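You operate a simulated robot arm through the tools that you are given. There is no shell and no other tool. Be economical: measure what you need, move in short steps, check, and stop when the job is done.

The job below is to be done with a simulated two-armed robot. You get a single attempt, and the scene is never put back.

TASK
Take the bench coupler with the smallest size on its label from the top of the sheet table and leave it on the top of the hose bench. Fetch the oil can from the top of the dryer and stand it on the layout table top. Take the beige roll of strap and leave it on the free end of the press bench. Push the tall drawer shut. Do these in any order. Set down upright: oil can.

The check looks at the end state, three seconds after you hand in, the way a careful person would. Anything else that was tipped, shoved, dropped, spilled or broken makes it a failure. Flat cloth is picked up by pressing the open fingertips on it (5 to 10 N) and closing them slowly along it; thin cloth reads only 2 to 8 mm in the jaws.

THE ROBOT
Two 7-joint arms with fingered hands on one trunk, on a base that drives. Base frame: it is fixed to the floor where the robot stands at the start and does not move with it; the origin is under the middle of the robot, x ahead of it, y to its left, z up; the surface under the hand at the start is at about z = 0.8. Lengths are in m, angles in degrees, forces in N, time in s.
The left shoulder is at the start at [0.037, 0.17, 1.197], the right one opposite. With the tool pointing down near the work surface each hand reaches from about 0.24 to 0.74 m from the robot's upright axis, wherever it stands, measured 20 degrees to its own side. Places, roughly: beige roll of strap (6x6x3 cm) [-1.4, 1.6, 0.9]; bench coupler [0.5, -0.25, 0.75]; free end of the press bench [3.3, 2.3, 0.8]; layout table top [0.6, -2.5, 0.8]; oil can [1.25, -5, 1]; tall drawer [-1.1, 2.1, 0.7]; top of the hose bench [0.7, -5, 0.8]. Payload 4 kg a hand.
Tool frame (each hand has its own): the origin (TCP) lies between the finger pads and is the grasp point; the fingertips stand 0.026 m ahead of it; z points along the fingers, y is the line along which they close. Largest opening 0.132 m; the body of the gripper starts 0.073 m behind the TCP. The gripper is a hand of 4 fingers: y runs from the thumb to the fingers, the wrist lies at [0, 0, -0.224] in the tool frame, and closing takes about 1.5 s.
Orientation is that of the tool frame in the base frame, as a unit quaternion [w, x, y, z]. With the fingers straight down and closing along the base's y, the tool's x points along the base's -x, its y along +y and its z along -z.

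THE INTERFACE
- The arms move only by the tool apply_moves. It takes "left_plan", "right_plan" or both (then of equal length, played together; a hand with none holds still); each is a list that holds one entry, the list of rows, each a list of 6 numbers: the shift along the tool's x, y, z in m, then the turn, a rotation vector about the tool's x, y, z in degrees. In form: [[[x, y, z, ax, ay, az], ...]]. A call has 1 to 10 rows; each row shifts and turns the commanded pose from where the row before left it, along the tool's axes as they then stand. "left_gripper" and "right_gripper" are, for a hand that has rows, the finger opening in m, from 0 to 0.132, set as the call begins (left out, the last holds). A row lasts 0.2 s, in which the tool goes at most 0.05 m and 8.6 degrees; a call with a longer step from one row to the next is refused whole, and so is a gripper value outside its range. Where a pose cannot be reached the arm comes as near as it can. A force on the tool above 40 N (or 10 N above the force at the start of the call, whichever is more), or a blocked arm, ends the call early, and 0.2 s more pass. The fingers move at their own pace (about 0.045 m/s each) and stop on an object; they squeeze with about 21 N. The grip force told is the motor's: it shows also when the fingers shut on nothing. Time passes only in rows, and 0.2 s behind the last, so rows that do not move let the fingers close. The reply holds the time, the measured pose of the TCP, the force on the tool along the base axes, the opening and the grip force, in the units named above and with some noise, with the torque about the TCP (base axes, N m) and any sound that the robot's microphone picked up, and new pictures: "pictures" is both (left out), scene, wrist or none (wrist: the cameras of the hands that moved).
- Cameras (640 x 400 px; columns grow to the right, rows downward): "scene" is now at [0.1116, -0.0279, 1.3623]; the picture's right is [-0.30, -0.95, 0.00], its down [-0.62, 0.20, -0.76] and it looks along [0.72, -0.23, -0.65] (base axes); focal length 280 px, centre (320, 200). "left" rides on the left gripper at [-0.068, 0.002, -0.097] in its tool frame; the picture's right is [-0.03, -1.00, 0.00], its down [0.82, -0.02, -0.58] and it looks along [0.58, -0.02, 0.82] (tool axes); focal length 270 px, centre (320, 200). "right" rides on the right gripper at [0.068, 0.002, -0.097] in its tool frame; the picture's right is [-0.03, 1.00, 0.00], its down [-0.82, -0.02, -0.58] and it looks along [-0.58, -0.01, 0.82] (tool axes); focal length 270 px, centre (320, 200). There is no depth. A picture from a camera that has moved, and an enlarged one, comes with that camera's place and axes in the base frame and with its lens.
- slide_trunk(by): slides the trunk up (or, below 0, down) by that many m; the arms and the scene camera ride with it, the base frame stays. It gives what a move gives, with no picture.
- roll_base(legs): drives the robot by 1 to 6 legs, each [ahead, turn to the left] in m and degrees, along the robot's own axes; the way and the turn of a leg run together, so that a leg with both is an arc; at most 1.5 m and 180 degrees a leg. The arms and the cameras ride along, it lands a little off, and it stops where it bumps. It gives what a move gives, and a new picture of the scene camera.
- set_fingers(finger1, finger2, finger3, thumb_bend, hand): sets how far each is bent, from 0 (flat) to 1 (curled in); at 0.3 the hand is open as for a grip, at 0.7 the pads meet at the TCP. One left out holds its place. A second passes; each finger stops where it meets its share of the squeeze, and holds until it gets a number again. A gripper value or a shape takes the hand back. It gives what a move gives, with no picture; readings hold the bend of each and the force on the fingers (four entries, about 0 where the hand has none), thumb and palm.
- preshape(shape, hand): the hand has 4 fingers and takes this shape, open, in about a second: jaw (thumb against the fingers, like two jaws); tri (thumb and two fingers); tip (a fingertip pinch); poke (one finger out to press); point (the index stretched); flat (the hand flat); cup (the hand cupped); fist (a fist). The gripper value then closes the fingers along that shape, each until it touches; the sizes above hold for jaw. It gives what a move gives, with no picture.
- head_to(pan, tilt): turns the head with the scene camera to pan (to the left, within 86 degrees either way) and tilt (down, from -29 to 69), counted from straight ahead of the robot. It gives what a move gives, and a new picture of the scene camera.
- inspect(camera, box): a new picture of the part [left, top, right, bottom] of that camera's present view, enlarged. The clock stands still meanwhile.
- close_job(): hands the job in; it is judged then, once.

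Go step by step. Nothing tells you exact positions but the pictures and the camera data: compare them with the known pose of the tool, close in by small moves and look again before you grip or let go. The budget is 165 turns and 260 pictures, counting those below and the enlarged ones. Unless the task says otherwise, let go and move clear before handing in.

The tools are called as a command line: name --argument value ..., lists and objects as JSON in quotes. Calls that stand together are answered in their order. apply_moves: Moves the arms, as the interface text tells. Its arguments: {"type":"object","properties":{"left_plan":{"type":"array"},"left_gripper":{"type":"number"},"right_plan":{"type":"array"},"right_gripper":{"type":"number"},"pictures":{"type":"string","enum":["both","scene","wrist","none"]}},"required":[]} The other tools are called the same way: slide_trunk (by) slides the trunk up or down; preshape (shape, hand) gives the hand a shape; set_fingers (finger1, finger2, finger3, thumb_bend, hand) moves the fingers one by one; roll_base (legs) drives the base; head_to (pan, tilt) turns the head that bears the scene camera; inspect (camera, box) takes an enlarged picture of a part of a camera's view; close_job () hands the job in.

At the start:

```text
time: 0.0
left_eef_pos: [0.4703, 0.001, 1.1154]
left_ee_rot: [0.0, 0.0, 1.0, 0.0]
left_ft_force: [-0.5, -0.2, 0.0]
left_moment: [-0.03, -0.02, 0.0]
left_width: 0.1318
left_grasp_force: 0.1
left_shape: jaw
left_bend: [0.3, 0.3, 0.3, 0.3]
left_finger forces: [0.1, 0.1, 0.0, 0.1, 0.1, 0.0]
right_eef_pos: [0.3755, -0.3602, 1.0257]
right_ee_rot: [0.0, 0.0, 1.0, 0.0]
right_ft_force: [-0.9, -0.3, 0.4]
right_moment: [0.0, 0.0, 0.0]
right_width: 0.1321
right_grasp_force: 0.1
right_shape: jaw
right_bend: [0.3, 0.3, 0.3, 0.3]
right_finger forces: [0.0, 0.1, 0.2, 0.0, 0.0, 0.0]
trunk travel left (down, up): [-0.425, 0.33]
robot x, y, heading: [-0.0011, 0.0, -0.0]
head pan, tilt: [-17.6, 40.8]
```

scene: 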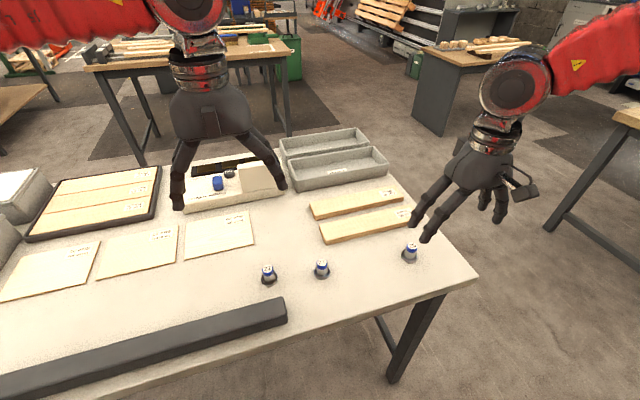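
right: 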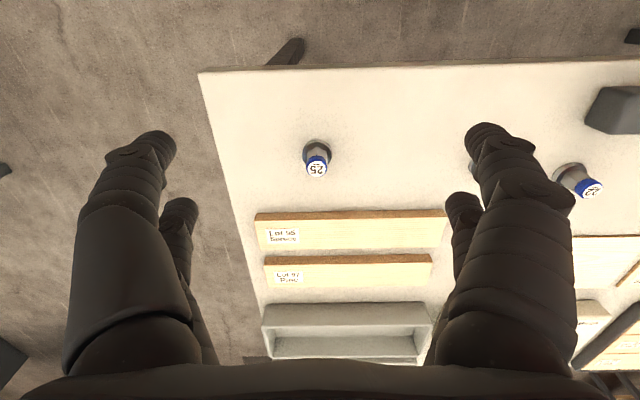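
left: 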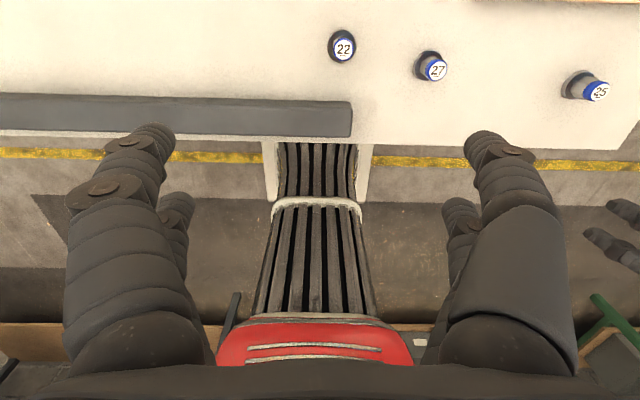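

I see three couplers on the sheet table, apparently labelled 22, 27 and 25. The 22 seems to be at about [0.50, -0.03, 0.8], and I'll check the labels before gripping.

inspect --camera "left" --box '[300, 10, 640, 120]'

inspect --camera "scene" --box '[220, 220, 460, 370]'

```text
1.88 times, centred on (470, 65) of left
camera zoom: at [0.5399, 0.0031, 1.2127], right [0.03, -1.0, 0.0], down [-0.82, -0.02, 0.58], along [-0.58, -0.02, -0.82], focal length 509 px, centre (38, 454)
```

zoom: 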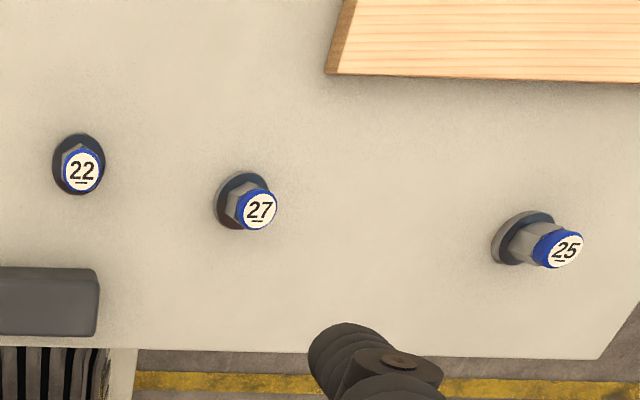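

```text
2.67 times, centred on (340, 295) of scene
camera zoom: at [0.1116, -0.0279, 1.3623], right [-0.3, -0.95, 0.0], down [-0.62, 0.2, -0.76], along [0.72, -0.23, -0.65], focal length 748 px, centre (267, -53)
```

zoom: 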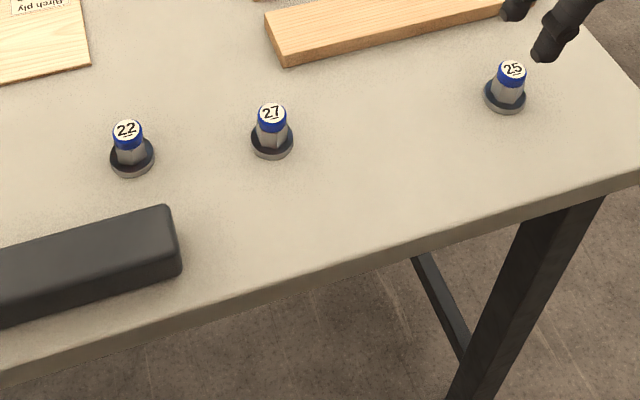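

The smallest is 22: label top at about [0.501, -0.028, 0.843], table at about z = 0.797. I'll bring the left hand above it and look.

apply_moves --left_plan '[[[-0.0076, -0.0073, 0.041, 0, 0, 0], [-0.0076, -0.0073, 0.041, 0, 0, 0], [-0.0076, -0.0073, 0.041, 0, 0, 0], [-0.0076, -0.0073, 0.041, 0, 0, 0], [0, 0, 0.02, 0, 0, 0], [0, 0, 0, 0, 0, 0]]]' --left_gripper 0.09

```text
time: 1.4
left_eef_pos: [0.5025, -0.0284, 0.9316]
left_ee_rot: [0.0, 0.0, 1.0, 0.001]
left_ft_force: [-0.1, -0.7, -0.3]
left_moment: [-0.01, 0.0, -0.03]
left_width: 0.0905
left_grasp_force: 0.2
left_shape: jaw
left_bend: [0.68, 0.68, 0.68, 0.6]
left_finger forces: [0.0, 0.1, 0.0, 0.0, 0.0, 0.0]
right_eef_pos: [0.3758, -0.3605, 1.0248]
right_ee_rot: [0.001, 0.001, 1.0, 0.0]
right_ft_force: [-0.4, 0.6, 0.1]
right_moment: [0.0, 0.04, 0.03]
right_width: 0.1321
right_grasp_force: 0.0
right_shape: jaw
right_bend: [0.3, 0.3, 0.3, 0.3]
right_finger forces: [0.0, 0.1, 0.0, 0.1, 0.0, 0.0]
trunk travel left (down, up): [-0.425, 0.33]
robot x, y, heading: [0.0013, 0.0, 0.2]
head pan, tilt: [-17.6, 40.8]
camera scene: at [0.1116, -0.0279, 1.3623], right [-0.3, -0.95, 0.0], down [-0.62, 0.2, -0.76], along [0.72, -0.23, -0.65], focal length 280 px, centre (320, 200)
camera left: at [0.5705, -0.0256, 1.0279], right [0.03, -1.0, 0.0], down [-0.82, -0.02, 0.58], along [-0.58, -0.02, -0.82], focal length 270 px, centre (320, 200)
```

scene: 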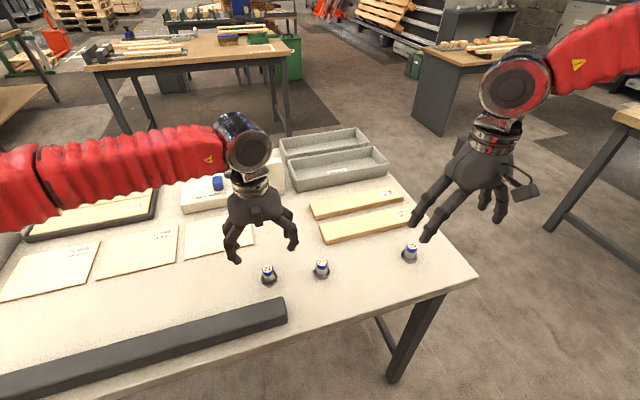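
left: 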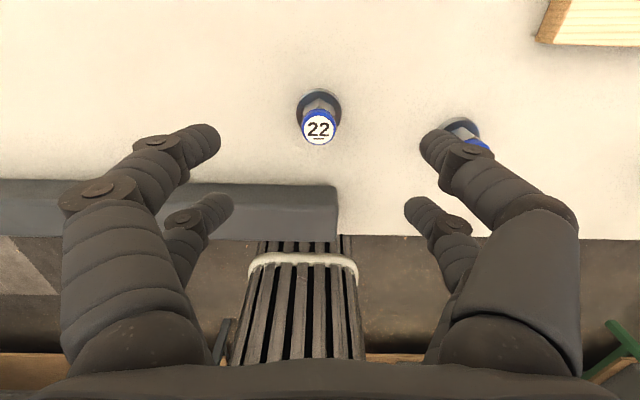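

The TCP is centred over 22. I'll descend so the tips stay just above its flange, then close.

apply_moves --left_plan '[[[0, 0.001, 0.035, 0, 0, 0], [0, 0, 0.035, 0, 0, 0], [0, 0, 0.023, 0, 0, 0], [0, 0, 0, 0, 0, 0]]]'

apply_moves --left_plan '[[[0, 0, 0, 0, 0, 0], [0, 0, 0, 0, 0, 0], [0, 0, 0, 0, 0, 0], [0, 0, 0, 0, 0, 0], [0, 0, 0, 0, 0, 0], [0, 0, 0, 0, 0, 0], [0, 0, 0, 0, 0, 0]]]' --left_gripper 0.0

```text
time: 2.4
left_eef_pos: [0.5022, -0.027, 0.8399]
left_ee_rot: [0.0, -0.001, 1.0, 0.0]
left_ft_force: [0.1, 0.6, 0.2]
left_moment: [0.0, -0.02, 0.01]
left_width: 0.0902
left_grasp_force: 0.1
left_shape: jaw
left_bend: [0.68, 0.68, 0.68, 0.6]
left_finger forces: [0.0, 0.1, 0.0, 0.0, 0.0, 0.0]
right_eef_pos: [0.3756, -0.3609, 1.0261]
right_ee_rot: [0.0, 0.0, 1.0, 0.0]
right_ft_force: [-0.1, 0.4, 0.2]
right_moment: [0.0, 0.0, -0.04]
right_width: 0.1318
right_grasp_force: 0.0
right_shape: jaw
right_bend: [0.3, 0.3, 0.3, 0.3]
right_finger forces: [0.1, 0.0, 0.1, 0.1, 0.0, 0.0]
trunk travel left (down, up): [-0.425, 0.33]
robot x, y, heading: [0.0021, 0.0005, 0.1]
head pan, tilt: [-17.6, 40.8]
camera scene: at [0.1115, -0.0279, 1.3623], right [-0.3, -0.95, 0.0], down [-0.62, 0.2, -0.76], along [0.72, -0.23, -0.65], focal length 280 px, centre (320, 200)
camera left: at [0.5698, -0.0255, 0.9354], right [0.03, -1.0, 0.0], down [-0.82, -0.02, 0.58], along [-0.58, -0.02, -0.82], focal length 270 px, centre (320, 200)
```

scene: 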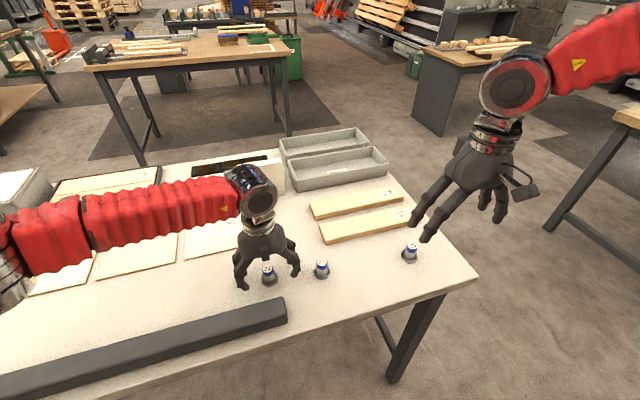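
left: 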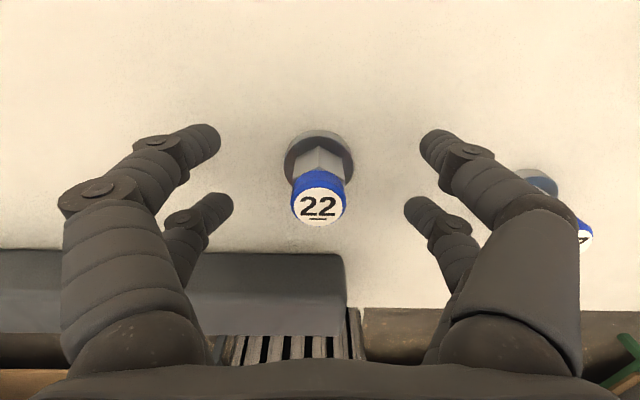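

```text
time: 4.0
left_eef_pos: [0.5022, -0.0284, 0.8396]
left_ee_rot: [0.001, 0.0, 1.0, 0.0]
left_ft_force: [0.4, 0.2, 0.2]
left_moment: [0.0, 0.0, 0.02]
left_width: 0.0001
left_grasp_force: 21.0
left_shape: jaw
left_bend: [0.69, 0.7, 0.69, 0.69]
left_finger forces: [0.0, 0.0, 0.1, 0.0, 0.0, 0.1]
right_eef_pos: [0.375, -0.3602, 1.0258]
right_ee_rot: [0.0, 0.0, 1.0, 0.0]
right_ft_force: [-0.4, -0.7, 0.0]
right_moment: [-0.05, 0.01, -0.03]
right_width: 0.132
right_grasp_force: 0.1
right_shape: jaw
right_bend: [0.3, 0.3, 0.3, 0.3]
right_finger forces: [0.0, 0.0, 0.0, 0.0, 0.0, 0.0]
trunk travel left (down, up): [-0.425, 0.33]
robot x, y, heading: [0.0044, -0.0001, -0.2]
head pan, tilt: [-17.6, 40.8]
camera scene: at [0.1117, -0.0279, 1.3622], right [-0.3, -0.95, 0.0], down [-0.62, 0.2, -0.76], along [0.72, -0.23, -0.65], focal length 280 px, centre (320, 200)
camera left: at [0.5699, -0.0254, 0.9355], right [0.03, -1.0, 0.0], down [-0.82, -0.02, 0.58], along [-0.58, -0.02, -0.82], focal length 270 px, centre (320, 200)
```

scene: 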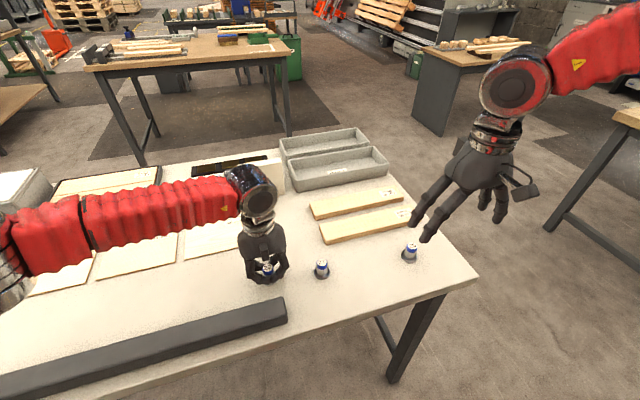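
left: 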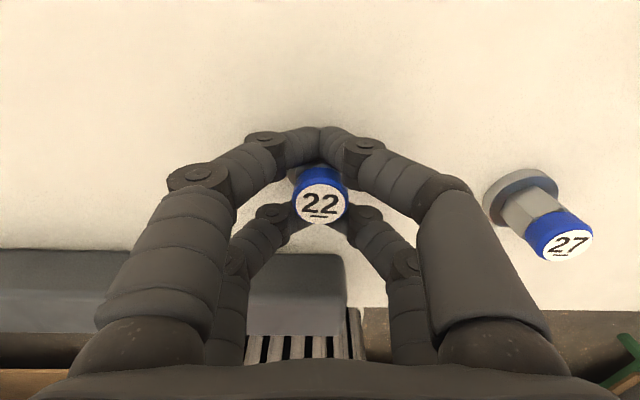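

The fingers closed to zero on either side of the coupler, so it sits between the two finger pairs. I'll open, go up and try the tip-pinch shape.

apply_moves --left_plan '[[[0, 0, 0, 0, 0, 0], [0, 0, 0, 0, 0, 0], [0, 0, 0, 0, 0, 0], [0, 0, 0, 0, 0, 0], [0, 0, 0, 0, 0, 0], [0, 0, -0.045, 0, 0, 0], [0, 0, -0.045, 0, 0, 0], [0, 0, 0, 0, 0, 0]]]' --left_gripper 0.09 --pictures "none"

preshape --shape "tip" --hand "left"

inspect --camera "left" --box '[0, 0, 640, 400]'

```text
time: 5.8
left_eef_pos: [0.5, -0.0275, 0.9303]
left_ee_rot: [-0.002, 0.0, 1.0, 0.0]
left_ft_force: [0.4, -0.8, -0.4]
left_moment: [0.01, 0.01, 0.03]
left_width: 0.0897
left_grasp_force: 0.1
left_shape: jaw
left_bend: [0.69, 0.69, 0.69, 0.6]
left_finger forces: [0.0, 0.0, 0.0, 0.0, 0.1, 0.1]
right_eef_pos: [0.3755, -0.3607, 1.024]
right_ee_rot: [0.0, 0.0, 1.0, 0.0]
right_ft_force: [-0.7, -0.2, -0.6]
right_moment: [0.02, 0.01, -0.03]
right_width: 0.1322
right_grasp_force: 0.0
right_shape: jaw
right_bend: [0.3, 0.3, 0.3, 0.3]
right_finger forces: [0.0, 0.0, 0.1, 0.0, 0.0, 0.0]
trunk travel left (down, up): [-0.425, 0.33]
robot x, y, heading: [-0.0016, 0.0009, -0.2]
head pan, tilt: [-17.6, 40.8]
```

```text
time: 6.7
left_eef_pos: [0.5001, -0.0268, 0.9308]
left_ee_rot: [0.0, -0.001, 1.0, 0.001]
left_ft_force: [0.4, -0.6, 0.6]
left_moment: [0.0, 0.0, 0.01]
left_width: 0.132
left_grasp_force: 0.1
left_shape: tip
left_bend: [0.3, 0.3, 0.3, 0.3]
left_finger forces: [0.0, 0.0, 0.1, 0.1, 0.0, 0.1]
right_eef_pos: [0.3749, -0.361, 1.0247]
right_ee_rot: [0.0, 0.0, 1.0, -0.001]
right_ft_force: [0.4, -0.5, 0.0]
right_moment: [-0.03, -0.05, 0.01]
right_width: 0.1317
right_grasp_force: 0.0
right_shape: jaw
right_bend: [0.3, 0.3, 0.3, 0.3]
right_finger forces: [0.0, 0.1, 0.0, 0.1, 0.1, 0.0]
trunk travel left (down, up): [-0.425, 0.33]
robot x, y, heading: [0.0036, 0.0031, -0.1]
head pan, tilt: [-17.6, 40.8]
```

```text
1.00 times, centred on (320, 200) of left (not enlarged: the box is as wide or as high as the picture)
camera zoom: at [0.5693, -0.0257, 1.0269], right [0.03, -1.0, 0.0], down [-0.82, -0.02, 0.58], along [-0.58, -0.02, -0.82], focal length 270 px, centre (320, 200)
```

zoom: 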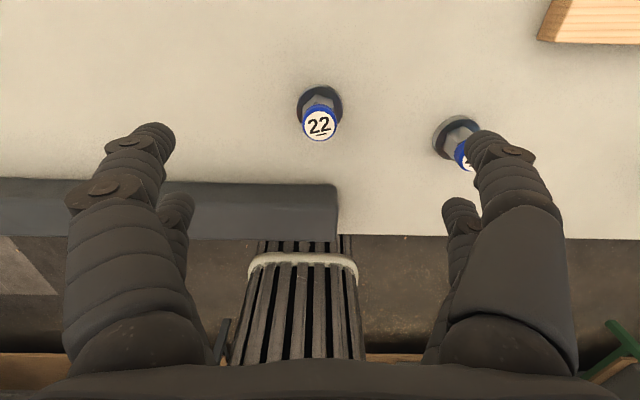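

I'll close the tip shape in the air to see where the pads meet.

apply_moves --left_plan '[[[0, 0, 0, 0, 0, 0], [0, 0, 0, 0, 0, 0], [0, 0, 0, 0, 0, 0], [0, 0, 0, 0, 0, 0], [0, 0, 0, 0, 0, 0], [0, 0, 0, 0, 0, 0], [0, 0, 0, 0, 0, 0], [0, 0, 0, 0, 0, 0]]]' --left_gripper 0.02 --pictures "wrist"

inspect --camera "scene" --box '[180, 150, 340, 300]'

```text
time: 8.5
left_eef_pos: [0.5009, -0.0271, 0.9287]
left_ee_rot: [-0.001, 0.0, 1.0, 0.0]
left_ft_force: [0.7, 0.2, 0.7]
left_moment: [-0.01, -0.01, 0.01]
left_width: 0.0203
left_grasp_force: 0.0
left_shape: tip
left_bend: [0.73, 0.73, 0.73, 0.7]
left_finger forces: [0.1, 0.0, 0.0, 0.1, 0.0, 0.0]
right_eef_pos: [0.3753, -0.3609, 1.0256]
right_ee_rot: [0.0, 0.0, 1.0, 0.001]
right_ft_force: [-0.2, 0.4, 0.4]
right_moment: [0.01, -0.04, 0.0]
right_width: 0.1317
right_grasp_force: 0.0
right_shape: jaw
right_bend: [0.3, 0.3, 0.3, 0.3]
right_finger forces: [0.0, 0.1, 0.1, 0.0, 0.0, 0.1]
trunk travel left (down, up): [-0.425, 0.33]
robot x, y, heading: [-0.0009, -0.0018, 0.0]
head pan, tilt: [-17.6, 40.8]
camera left: at [0.5693, -0.0257, 1.027], right [0.03, -1.0, 0.0], down [-0.82, -0.02, 0.58], along [-0.58, -0.02, -0.82], focal length 270 px, centre (320, 200)
```

left: 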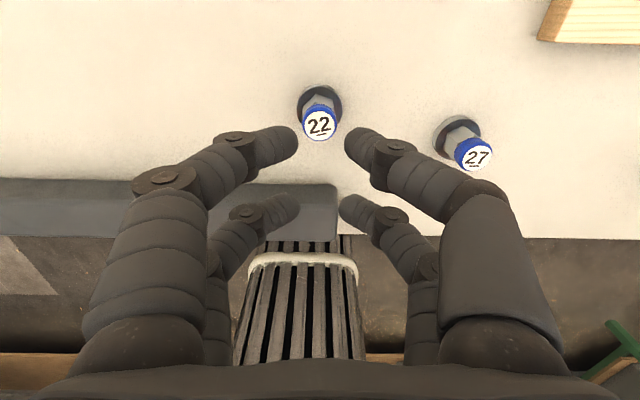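

```text
2.67 times, centred on (260, 225) of scene
camera zoom: at [0.1116, -0.0279, 1.3623], right [-0.3, -0.95, 0.0], down [-0.62, 0.2, -0.76], along [0.72, -0.23, -0.65], focal length 748 px, centre (480, 133)
```

zoom: 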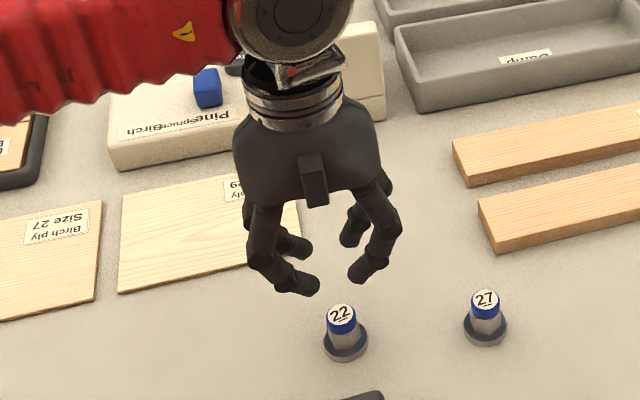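

The hand has two opposed finger pairs about 3.6 cm apart, and the coupler fits between them. I'll pinch it with the rear pair instead, which means shifting the TCP about +0.019 in x.

preshape --shape "jaw" --hand "left"

apply_moves --left_plan '[[[-0.0195, -0.001, 0, 0, 0, 0], [0, 0, 0.0, 0, 0, 0], [0, 0, 0, 0, 0, 0], [0, 0, 0.035, 0, 0, 0], [0, 0, 0.035, 0, 0, 0], [0, 0, 0.02, 0, 0, 0], [0, 0, 0, 0, 0, 0]]]' --left_gripper 0.06 --pictures "wrist"

```text
time: 9.4
left_eef_pos: [0.4998, -0.0278, 0.9312]
left_ee_rot: [0.0, 0.0, 1.0, 0.0]
left_ft_force: [0.0, -0.2, 0.4]
left_moment: [0.02, -0.01, 0.0]
left_width: 0.132
left_grasp_force: 0.0
left_shape: jaw
left_bend: [0.3, 0.3, 0.3, 0.3]
left_finger forces: [0.1, 0.0, 0.0, 0.0, 0.1, 0.1]
right_eef_pos: [0.3752, -0.3607, 1.0254]
right_ee_rot: [0.0, 0.0, 1.0, 0.001]
right_ft_force: [-0.2, -0.4, 0.6]
right_moment: [0.02, 0.0, 0.0]
right_width: 0.1319
right_grasp_force: 0.1
right_shape: jaw
right_bend: [0.3, 0.3, 0.3, 0.3]
right_finger forces: [0.0, 0.1, 0.0, 0.0, 0.0, 0.1]
trunk travel left (down, up): [-0.425, 0.33]
robot x, y, heading: [0.0003, -0.0009, 0.1]
head pan, tilt: [-17.6, 40.8]
```

```text
time: 11.0
left_eef_pos: [0.5219, -0.0279, 0.8394]
left_ee_rot: [0.0, 0.001, 1.0, 0.0]
left_ft_force: [-0.2, -0.3, 0.6]
left_moment: [0.02, -0.01, 0.0]
left_width: 0.0606
left_grasp_force: 0.1
left_shape: jaw
left_bend: [0.73, 0.73, 0.73, 0.7]
left_finger forces: [0.0, 0.0, 0.0, 0.0, 0.1, 0.0]
right_eef_pos: [0.3762, -0.3607, 1.0248]
right_ee_rot: [0.0, 0.001, 1.0, 0.0]
right_ft_force: [-0.9, 0.3, 1.2]
right_moment: [0.02, 0.0, 0.02]
right_width: 0.1319
right_grasp_force: 0.0
right_shape: jaw
right_bend: [0.3, 0.3, 0.3, 0.3]
right_finger forces: [0.0, 0.1, 0.0, 0.1, 0.1, 0.0]
trunk travel left (down, up): [-0.425, 0.33]
robot x, y, heading: [-0.0012, 0.0034, 0.0]
head pan, tilt: [-17.6, 40.8]
camera left: at [0.59, -0.0269, 0.9361], right [0.03, -1.0, 0.0], down [-0.82, -0.02, 0.58], along [-0.58, -0.02, -0.82], focal length 270 px, centre (320, 200)
```

left: 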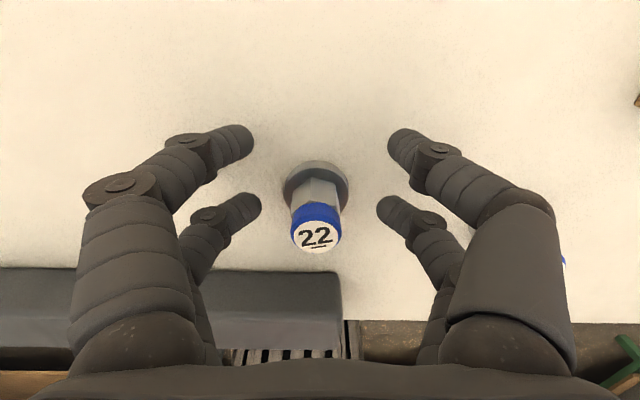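

The rear pair now lines up with the hex body, so I'll close.

apply_moves --left_plan '[[[0, 0, 0, 0, 0, 0], [0, 0, 0, 0, 0, 0], [0, 0, 0, 0, 0, 0], [0, 0, 0, 0, 0, 0], [0, 0, 0, 0, 0, 0], [0, 0, 0, 0, 0, 0]]]' --left_gripper 0.0 --pictures "wrist"

```text
time: 12.4
left_eef_pos: [0.5216, -0.0284, 0.8383]
left_ee_rot: [0.0, 0.0, 1.0, 0.0]
left_ft_force: [-0.3, -0.1, -0.9]
left_moment: [0.0, -0.02, 0.0]
left_width: 0.0
left_grasp_force: 21.1
left_shape: jaw
left_bend: [0.61, 0.73, 0.73, 0.7]
left_finger forces: [0.0, 18.0, 18.1, 0.0, 0.0, 0.1]
right_eef_pos: [0.3758, -0.3607, 1.0252]
right_ee_rot: [0.0, 0.0, 1.0, 0.0]
right_ft_force: [-0.7, 0.1, -1.3]
right_moment: [0.02, -0.01, -0.02]
right_width: 0.1318
right_grasp_force: 0.1
right_shape: jaw
right_bend: [0.3, 0.3, 0.3, 0.3]
right_finger forces: [0.1, 0.0, 0.1, 0.0, 0.0, 0.1]
trunk travel left (down, up): [-0.425, 0.33]
robot x, y, heading: [0.0024, 0.0015, -0.3]
head pan, tilt: [-17.6, 40.8]
camera left: at [0.5901, -0.0267, 0.9361], right [0.03, -1.0, 0.0], down [-0.82, -0.02, 0.58], along [-0.58, -0.02, -0.82], focal length 270 px, centre (320, 200)
```

left: 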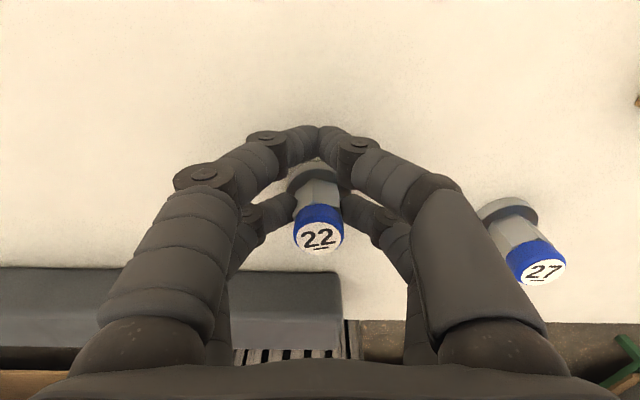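

Two fingers report 18 N each, so the coupler is held. I'll lift it.

apply_moves --left_plan '[[[0, 0, -0.02, 0, 0, 0], [0, 0, -0.03, 0, 0, 0], [0, 0, -0.04, 0, 0, 0], [0, 0, -0.04, 0, 0, 0], [0, 0, -0.04, 0, 0, 0], [0, 0, 0, 0, 0, 0]]]'

```text
time: 13.8
left_eef_pos: [0.5216, -0.0268, 1.0104]
left_ee_rot: [-0.002, -0.001, 1.0, 0.0]
left_ft_force: [0.6, 1.4, -1.2]
left_moment: [0.0, 0.0, -0.03]
left_width: 0.0
left_grasp_force: 21.1
left_shape: jaw
left_bend: [0.61, 0.73, 0.73, 0.7]
left_finger forces: [0.1, 18.0, 18.2, 0.0, 0.0, 0.0]
right_eef_pos: [0.3772, -0.36, 1.0243]
right_ee_rot: [-0.001, -0.001, 1.0, 0.001]
right_ft_force: [0.4, 0.2, -0.4]
right_moment: [0.0, 0.03, 0.01]
right_width: 0.1318
right_grasp_force: 0.2
right_shape: jaw
right_bend: [0.3, 0.3, 0.3, 0.3]
right_finger forces: [0.0, 0.0, 0.0, 0.0, 0.0, 0.1]
trunk travel left (down, up): [-0.425, 0.33]
robot x, y, heading: [-0.0028, -0.0012, 0.1]
head pan, tilt: [-17.6, 40.8]
camera scene: at [0.1122, -0.0279, 1.3622], right [-0.3, -0.95, 0.0], down [-0.62, 0.2, -0.76], along [0.72, -0.23, -0.65], focal length 280 px, centre (320, 200)
camera left: at [0.5898, -0.0259, 1.107], right [0.03, -1.0, 0.0], down [-0.82, -0.02, 0.58], along [-0.58, -0.02, -0.82], focal length 270 px, centre (320, 200)
```

scene: 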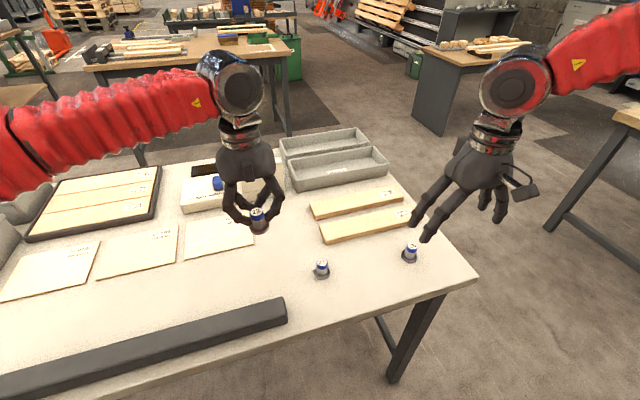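
left: 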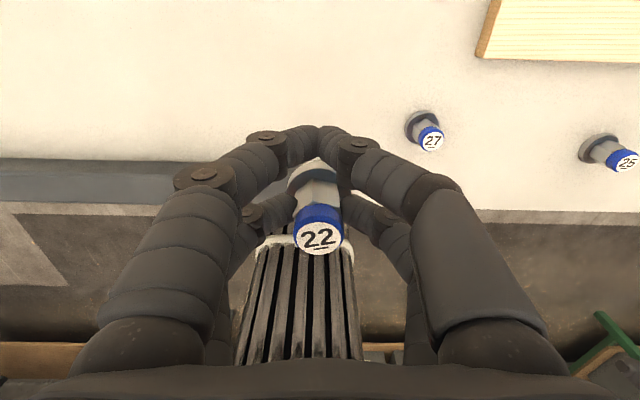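

The coupler is in the left hand. I'll tuck the hand back and look around for the route to the hose bench.

apply_moves --left_plan '[[[0.0, 0.0, -0.04, 0, 0, 0], [0.03, 0.03, 0, 0, 0, 0], [0.03, 0.03, 0, 0, 0, 0], [0.03, 0.03, 0, 0, 0, 0], [0.03, 0.03, 0, 0, 0, 0], [0.03, 0.03, 0, 0, 0, 0], [0, 0, 0, 0, 0, 0]]]' --pictures "none"

head_to --pan -80 --tilt 20

head_to --pan 70 --tilt 20

head_to --pan -40 --tilt 10

```text
time: 15.4
left_eef_pos: [0.3704, 0.121, 1.0507]
left_ee_rot: [0.0, -0.001, 1.0, 0.0]
left_ft_force: [1.0, -0.9, -0.3]
left_moment: [0.03, -0.06, 0.02]
left_width: 0.0001
left_grasp_force: 21.0
left_shape: jaw
left_bend: [0.61, 0.73, 0.73, 0.7]
left_finger forces: [0.0, 18.1, 18.3, 0.1, 0.1, 0.0]
right_eef_pos: [0.3767, -0.3618, 1.0251]
right_ee_rot: [-0.001, 0.0, 1.0, 0.0]
right_ft_force: [0.2, 0.6, -0.5]
right_moment: [0.0, 0.03, 0.03]
right_width: 0.1317
right_grasp_force: 0.1
right_shape: jaw
right_bend: [0.3, 0.3, 0.3, 0.3]
right_finger forces: [0.0, 0.0, 0.1, 0.0, 0.2, 0.0]
trunk travel left (down, up): [-0.425, 0.33]
robot x, y, heading: [-0.0008, -0.0006, -0.0]
head pan, tilt: [-17.6, 40.8]
```

```text
time: 16.7
left_eef_pos: [0.3701, 0.1227, 1.0496]
left_ee_rot: [0.0, -0.001, 1.0, 0.001]
left_ft_force: [-0.2, -0.1, -1.4]
left_moment: [-0.01, -0.03, -0.01]
left_width: 0.0
left_grasp_force: 21.1
left_shape: jaw
left_bend: [0.61, 0.73, 0.73, 0.7]
left_finger forces: [0.0, 18.0, 18.2, 0.0, 0.1, 0.0]
right_eef_pos: [0.3759, -0.3599, 1.0251]
right_ee_rot: [-0.001, 0.0, 1.0, 0.0]
right_ft_force: [0.0, 0.4, 0.4]
right_moment: [0.03, 0.02, 0.01]
right_width: 0.132
right_grasp_force: 0.1
right_shape: jaw
right_bend: [0.3, 0.3, 0.3, 0.3]
right_finger forces: [0.0, 0.0, 0.0, 0.0, 0.0, 0.1]
trunk travel left (down, up): [-0.425, 0.33]
robot x, y, heading: [-0.0004, -0.0016, 0.0]
head pan, tilt: [-80.0, 20.0]
camera scene: at [0.0474, -0.094, 1.3949], right [-0.98, -0.17, 0.0], down [-0.06, 0.34, -0.94], along [0.16, -0.93, -0.34], focal length 280 px, centre (320, 200)
```

scene: 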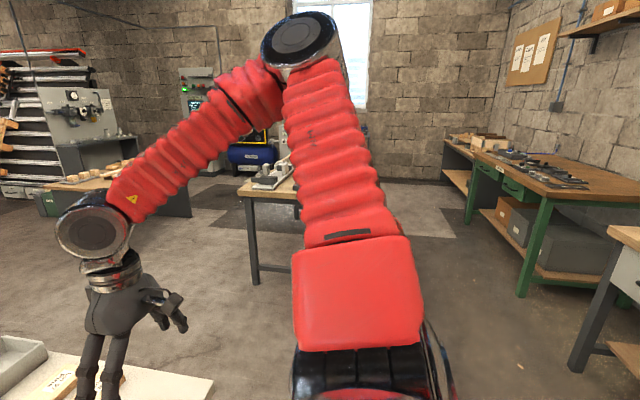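

```text
time: 19.1
left_eef_pos: [0.3707, 0.1225, 1.0504]
left_ee_rot: [0.0, 0.0, 1.0, 0.0]
left_ft_force: [0.4, -0.3, -1.5]
left_moment: [0.03, -0.05, -0.02]
left_width: 0.0
left_grasp_force: 20.7
left_shape: jaw
left_bend: [0.61, 0.73, 0.73, 0.7]
left_finger forces: [0.1, 18.1, 18.2, 0.0, 0.1, 0.0]
right_eef_pos: [0.3764, -0.3608, 1.0245]
right_ee_rot: [0.0, 0.0, 1.0, 0.0]
right_ft_force: [-0.1, 0.2, -0.1]
right_moment: [-0.01, 0.01, 0.0]
right_width: 0.1318
right_grasp_force: 0.0
right_shape: jaw
right_bend: [0.3, 0.3, 0.3, 0.3]
right_finger forces: [0.0, 0.0, 0.0, 0.0, 0.1, 0.1]
trunk travel left (down, up): [-0.425, 0.33]
robot x, y, heading: [0.0035, 0.0004, 0.0]
head pan, tilt: [70.0, 20.0]
camera scene: at [0.063, 0.0852, 1.395], right [0.94, -0.34, 0.0], down [-0.12, -0.32, -0.94], along [0.32, 0.88, -0.34], focal length 280 px, centre (320, 200)
```

scene: 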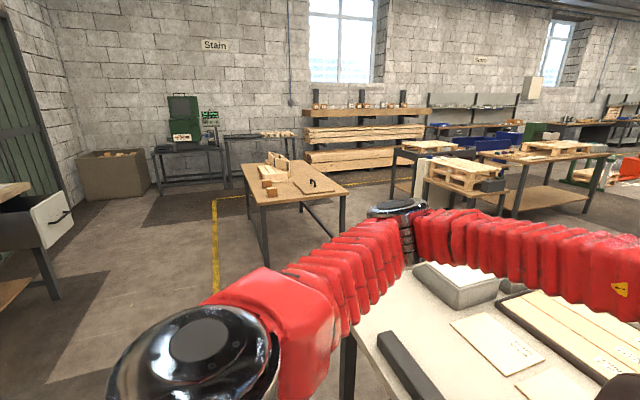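

```text
time: 21.0
left_eef_pos: [0.3702, 0.1216, 1.0499]
left_ee_rot: [0.001, 0.0, 1.0, 0.0]
left_ft_force: [-0.8, -1.3, -2.0]
left_moment: [0.01, 0.01, -0.02]
left_width: 0.0
left_grasp_force: 20.8
left_shape: jaw
left_bend: [0.61, 0.73, 0.73, 0.7]
left_finger forces: [0.0, 18.1, 18.1, 0.0, 0.0, 0.0]
right_eef_pos: [0.3757, -0.3611, 1.0251]
right_ee_rot: [0.001, 0.0, 1.0, 0.0]
right_ft_force: [1.1, 0.9, 0.4]
right_moment: [-0.04, 0.04, -0.01]
right_width: 0.1318
right_grasp_force: 0.1
right_shape: jaw
right_bend: [0.3, 0.3, 0.3, 0.3]
right_finger forces: [0.1, 0.1, 0.0, 0.0, 0.1, 0.1]
trunk travel left (down, up): [-0.425, 0.33]
robot x, y, heading: [-0.0001, 0.0004, 0.1]
head pan, tilt: [-40.0, 10.0]
camera scene: at [0.1024, -0.062, 1.4112], right [-0.64, -0.77, 0.0], down [-0.13, 0.11, -0.98], along [0.75, -0.63, -0.17], focal length 280 px, centre (320, 200)
```

scene: 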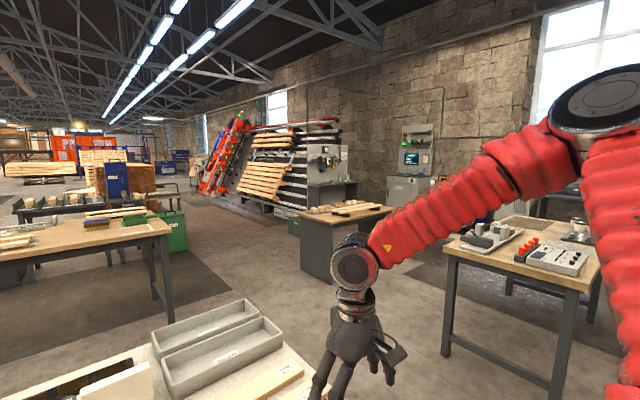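

The route south runs between the layout table (x > 0.2) and the green bench (x < -1.1). I'll back off, turn right to face -y, and go about 0.9 m.

roll_base --legs '[[-0.4, 0], [0, -90], [0.6, 0]]'

head_to --pan 0 --tilt 15

```text
time: 26.2
left_eef_pos: [-0.0963, -0.2495, 1.0499]
left_ee_rot: [0.0, 0.48, 0.877, 0.002]
left_ft_force: [-0.7, -1.6, -1.1]
left_moment: [0.01, -0.05, -0.04]
left_width: 0.0
left_grasp_force: 20.9
left_shape: jaw
left_bend: [0.61, 0.73, 0.73, 0.7]
left_finger forces: [0.1, 19.5, 19.7, 0.1, 0.1, 0.1]
right_eef_pos: [-0.499, -0.5136, 1.0235]
right_ee_rot: [0.0, 0.48, 0.877, 0.003]
right_ft_force: [-0.9, -0.3, -0.8]
right_moment: [0.05, -0.06, -0.01]
right_width: 0.1319
right_grasp_force: 0.1
right_shape: jaw
right_bend: [0.3, 0.3, 0.3, 0.3]
right_finger forces: [0.0, 0.0, 0.0, 0.1, 0.1, 0.0]
trunk travel left (down, up): [-0.425, 0.33]
robot x, y, heading: [-0.3564, 0.0251, -59.4]
head pan, tilt: [-40.0, 10.0]
stopped in leg 2: the robot was blocked; the commanded pose is now the measured one
camera scene: at [-0.36, -0.0976, 1.4108], right [-0.99, 0.16, 0.0], down [0.03, 0.17, -0.98], along [-0.16, -0.97, -0.18], focal length 280 px, centre (320, 200)
```

scene: 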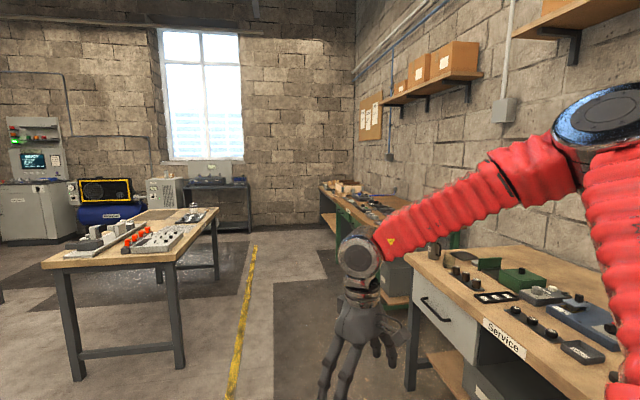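

```text
time: 27.3
left_eef_pos: [-0.094, -0.2476, 1.0507]
left_ee_rot: [0.0, 0.478, 0.878, -0.001]
left_ft_force: [0.3, -0.4, -0.4]
left_moment: [-0.03, 0.02, -0.03]
left_width: 0.0004
left_grasp_force: 21.2
left_shape: jaw
left_bend: [0.61, 0.73, 0.73, 0.7]
left_finger forces: [0.0, 19.4, 19.6, 0.0, 0.0, 0.0]
right_eef_pos: [-0.497, -0.5123, 1.0264]
right_ee_rot: [0.001, 0.478, 0.878, 0.0]
right_ft_force: [-0.3, 0.7, 0.4]
right_moment: [-0.01, 0.0, 0.01]
right_width: 0.1319
right_grasp_force: 0.1
right_shape: jaw
right_bend: [0.3, 0.3, 0.3, 0.3]
right_finger forces: [0.0, 0.1, 0.1, 0.0, 0.1, 0.1]
trunk travel left (down, up): [-0.425, 0.33]
robot x, y, heading: [-0.3537, 0.0253, -59.4]
head pan, tilt: [0.0, 15.0]
camera scene: at [-0.2941, -0.0827, 1.4031], right [-0.86, -0.51, 0.0], down [-0.13, 0.22, -0.97], along [0.49, -0.83, -0.26], focal length 280 px, centre (320, 200)
```

scene: 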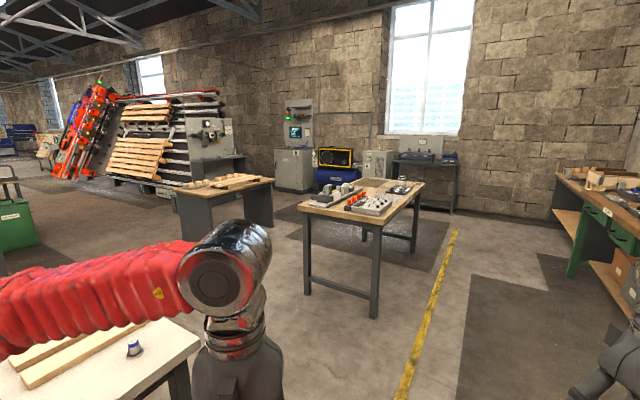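

The turn was blocked at -59°. I'll look down at both sides to find the obstacle.

head_to --pan 86 --tilt 45

head_to --pan -86 --tilt 45

inspect --camera "right" --box '[0, 0, 640, 400]'

inspect --camera "left" --box '[0, 0, 640, 400]'

```text
time: 28.9
left_eef_pos: [-0.0946, -0.2466, 1.0512]
left_ee_rot: [-0.001, 0.479, 0.878, 0.0]
left_ft_force: [0.2, 0.5, -1.6]
left_moment: [0.02, 0.0, -0.02]
left_width: 0.0
left_grasp_force: 20.6
left_shape: jaw
left_bend: [0.61, 0.73, 0.73, 0.7]
left_finger forces: [0.1, 19.4, 19.7, 0.1, 0.0, 0.1]
right_eef_pos: [-0.4977, -0.5115, 1.0262]
right_ee_rot: [0.0, 0.478, 0.878, 0.0]
right_ft_force: [0.2, -0.1, 0.9]
right_moment: [-0.02, -0.01, 0.03]
right_width: 0.132
right_grasp_force: 0.0
right_shape: jaw
right_bend: [0.3, 0.3, 0.3, 0.3]
right_finger forces: [0.0, 0.0, 0.0, 0.0, 0.1, 0.0]
trunk travel left (down, up): [-0.425, 0.33]
robot x, y, heading: [-0.3555, 0.0306, -59.3]
head pan, tilt: [85.9, 45.0]
camera scene: at [-0.2688, 0.034, 1.3563], right [0.45, -0.9, 0.0], down [-0.63, -0.31, -0.71], along [0.63, 0.32, -0.71], focal length 280 px, centre (320, 200)
```

scene: 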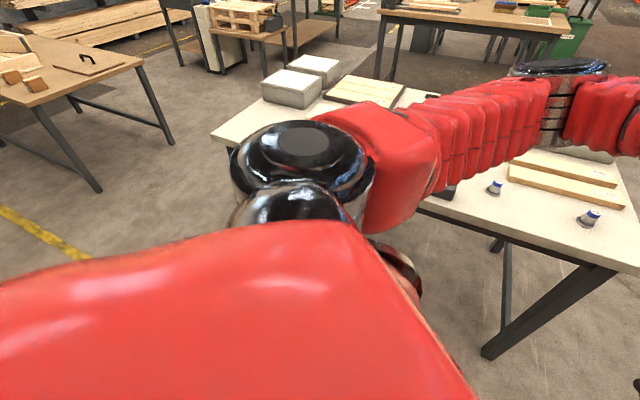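

```text
time: 31.5
left_eef_pos: [-0.0929, -0.2475, 1.0505]
left_ee_rot: [0.0, 0.479, 0.878, 0.0]
left_ft_force: [0.3, 0.3, 0.3]
left_moment: [-0.01, 0.0, 0.01]
left_width: 0.0
left_grasp_force: 20.9
left_shape: jaw
left_bend: [0.61, 0.73, 0.73, 0.7]
left_finger forces: [0.0, 19.5, 19.7, 0.0, 0.1, 0.0]
right_eef_pos: [-0.4976, -0.5106, 1.0264]
right_ee_rot: [0.0, 0.478, 0.878, 0.0]
right_ft_force: [0.9, 0.4, 0.6]
right_moment: [0.01, -0.01, 0.04]
right_width: 0.132
right_grasp_force: 0.0
right_shape: jaw
right_bend: [0.3, 0.3, 0.3, 0.3]
right_finger forces: [0.1, 0.0, 0.1, 0.1, 0.1, 0.0]
trunk travel left (down, up): [-0.425, 0.33]
robot x, y, heading: [-0.3559, 0.0286, -59.3]
head pan, tilt: [-85.9, 45.0]
camera scene: at [-0.4085, -0.0485, 1.3563], right [-0.57, 0.82, 0.0], down [0.58, 0.4, -0.71], along [-0.58, -0.4, -0.71], focal length 280 px, centre (320, 200)
```

scene: 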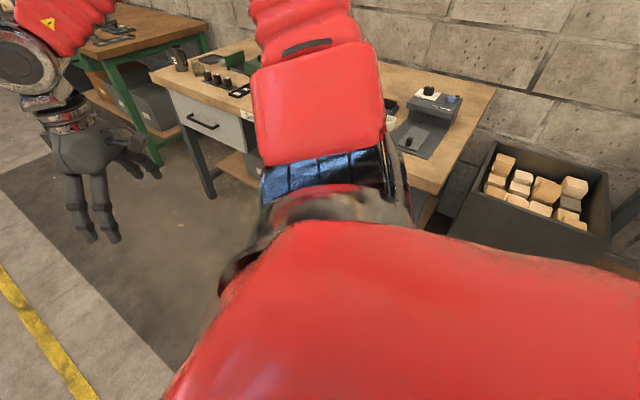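

```text
1.00 times, centred on (320, 200) of right (not enlarged: the box is as wide or as high as the picture)
camera zoom: at [-0.5328, -0.4536, 1.1228], right [0.85, 0.52, 0.0], down [0.42, -0.7, 0.58], along [0.3, -0.49, -0.82], focal length 270 px, centre (320, 200)
```

zoom: 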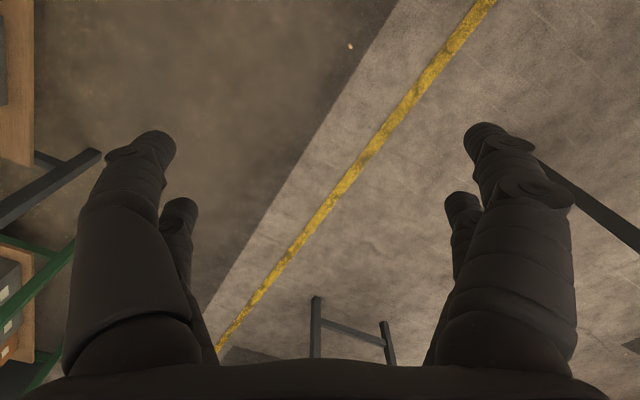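

```text
1.00 times, centred on (320, 200) of left (not enlarged: the box is as wide or as high as the picture)
camera zoom: at [-0.0553, -0.3034, 1.1472], right [-0.83, -0.56, 0.0], down [-0.46, 0.67, 0.58], along [-0.33, 0.48, -0.82], focal length 270 px, centre (320, 200)
```

zoom: 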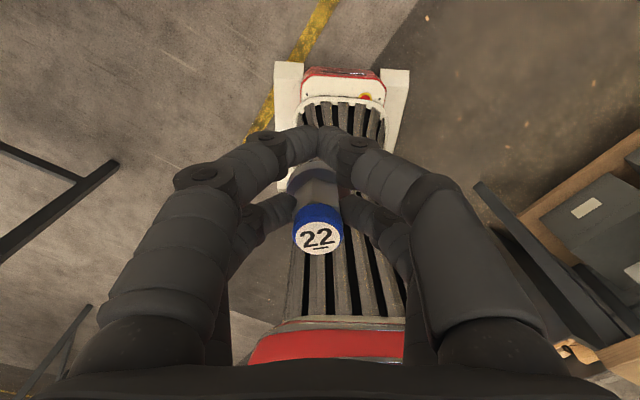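

I see nothing clearly touching. I'll try a short move ahead along the present heading, away from the bench, then turn.

roll_base --legs '[[0.25, 0], [0, -30]]'

```text
time: 35.0
left_eef_pos: [-0.1385, -0.5571, 1.0499]
left_ee_rot: [-0.001, 0.689, 0.724, 0.001]
left_ft_force: [-0.8, 0.6, -0.7]
left_moment: [-0.04, 0.0, 0.04]
left_width: 0.0001
left_grasp_force: 21.4
left_shape: jaw
left_bend: [0.61, 0.73, 0.73, 0.7]
left_finger forces: [0.0, 19.5, 19.6, 0.1, 0.1, 0.0]
right_eef_pos: [-0.6211, -0.5853, 1.0256]
right_ee_rot: [0.0, 0.689, 0.725, 0.001]
right_ft_force: [-0.1, 0.3, 0.5]
right_moment: [0.04, 0.02, -0.02]
right_width: 0.1322
right_grasp_force: 0.0
right_shape: jaw
right_bend: [0.3, 0.3, 0.3, 0.3]
right_finger forces: [0.0, 0.1, 0.0, 0.0, 0.1, 0.0]
trunk travel left (down, up): [-0.425, 0.33]
robot x, y, heading: [-0.1988, -0.1832, -88.6]
head pan, tilt: [-85.9, 45.0]
camera scene: at [-0.2833, -0.2297, 1.3563], right [-0.09, 1.0, 0.0], down [0.7, 0.06, -0.71], along [-0.7, -0.06, -0.71], focal length 280 px, centre (320, 200)
```

scene: 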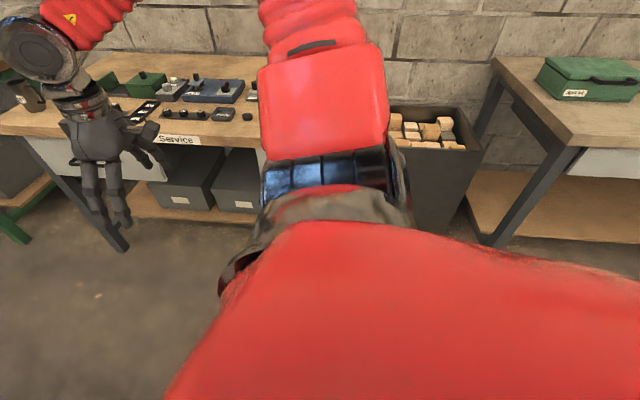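

Clear now. I'll drive south through the corridor at x ≈ -0.35.

roll_base --legs '[[0, -7.4], [1.4, 0], [0, 6], [1.3, 0]]'

head_to --pan 25 --tilt 20

```text
time: 49.5
left_eef_pos: [-0.2934, -3.2513, 1.051]
left_ee_rot: [0.0, 0.697, 0.717, 0.0]
left_ft_force: [0.2, 0.3, -1.0]
left_moment: [0.0, 0.03, 0.0]
left_width: 0.0
left_grasp_force: 21.0
left_shape: jaw
left_bend: [0.61, 0.73, 0.73, 0.7]
left_finger forces: [0.1, 19.6, 19.7, 0.1, 0.0, 0.1]
right_eef_pos: [-0.7763, -3.2692, 1.0266]
right_ee_rot: [-0.001, 0.697, 0.717, 0.0]
right_ft_force: [0.0, -0.3, 0.3]
right_moment: [0.02, 0.0, -0.02]
right_width: 0.1319
right_grasp_force: 0.0
right_shape: jaw
right_bend: [0.3, 0.3, 0.3, 0.3]
right_finger forces: [0.1, 0.0, 0.1, 0.0, 0.0, 0.1]
trunk travel left (down, up): [-0.425, 0.33]
robot x, y, heading: [-0.3491, -2.8803, -90.2]
head pan, tilt: [-85.9, 45.0]
camera scene: at [-0.43, -2.9204, 1.3563], right [-0.06, 1.0, 0.0], down [0.71, 0.05, -0.71], along [-0.71, -0.05, -0.71], focal length 280 px, centre (320, 200)
```

scene: 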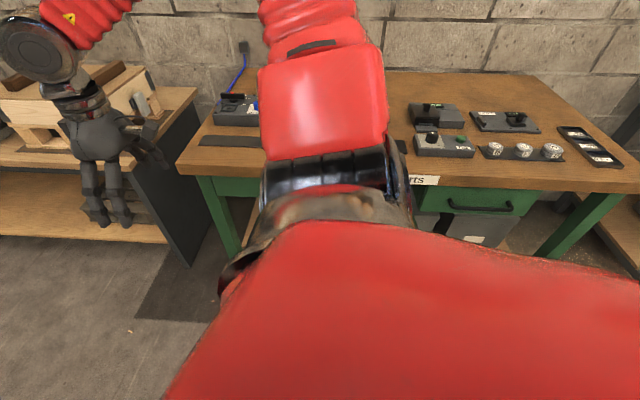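

```text
time: 51.4
left_eef_pos: [-0.2943, -3.2493, 1.0515]
left_ee_rot: [0.0, 0.696, 0.718, 0.0]
left_ft_force: [0.6, 0.2, -0.8]
left_moment: [-0.07, -0.03, -0.01]
left_width: 0.0001
left_grasp_force: 21.1
left_shape: jaw
left_bend: [0.61, 0.73, 0.73, 0.7]
left_finger forces: [0.0, 19.6, 19.7, 0.0, 0.0, 0.0]
right_eef_pos: [-0.7749, -3.2679, 1.0274]
right_ee_rot: [0.001, 0.697, 0.717, -0.001]
right_ft_force: [0.0, 0.7, 0.4]
right_moment: [-0.02, 0.04, 0.0]
right_width: 0.1321
right_grasp_force: 0.2
right_shape: jaw
right_bend: [0.3, 0.3, 0.3, 0.3]
right_finger forces: [0.0, 0.1, 0.1, 0.1, 0.1, 0.1]
trunk travel left (down, up): [-0.425, 0.33]
robot x, y, heading: [-0.3488, -2.8794, -90.1]
head pan, tilt: [25.0, 20.0]
camera scene: at [-0.3101, -2.9994, 1.3949], right [-0.91, -0.42, 0.0], down [-0.14, 0.31, -0.94], along [0.39, -0.85, -0.34], focal length 280 px, centre (320, 200)
```

scene: 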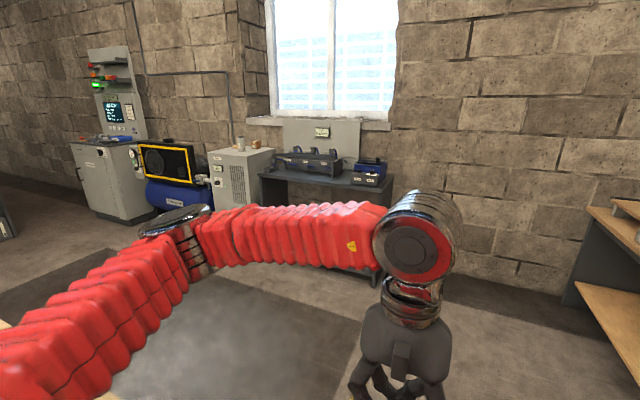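

The hose bench is ahead-left (front edge y ≈ -4.8, x 0.06–1.0), with the dryer just left of it. I'll zoom in on both.

inspect --camera "scene" --box '[190, 110, 420, 250]'

```text
2.78 times, centred on (305, 180) of scene
camera zoom: at [-0.3101, -2.9994, 1.3949], right [-0.91, -0.42, 0.0], down [-0.14, 0.31, -0.94], along [0.39, -0.85, -0.34], focal length 780 px, centre (362, 256)
```

zoom: 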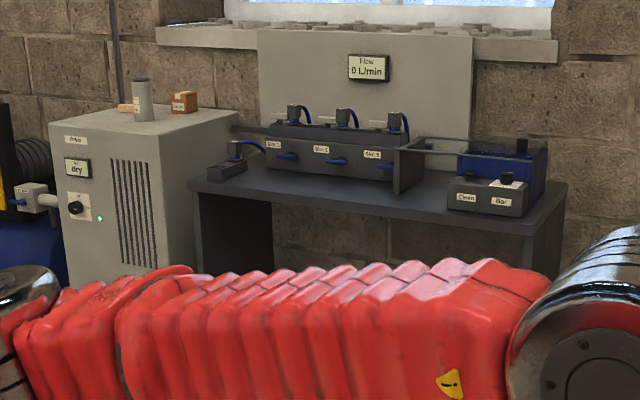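

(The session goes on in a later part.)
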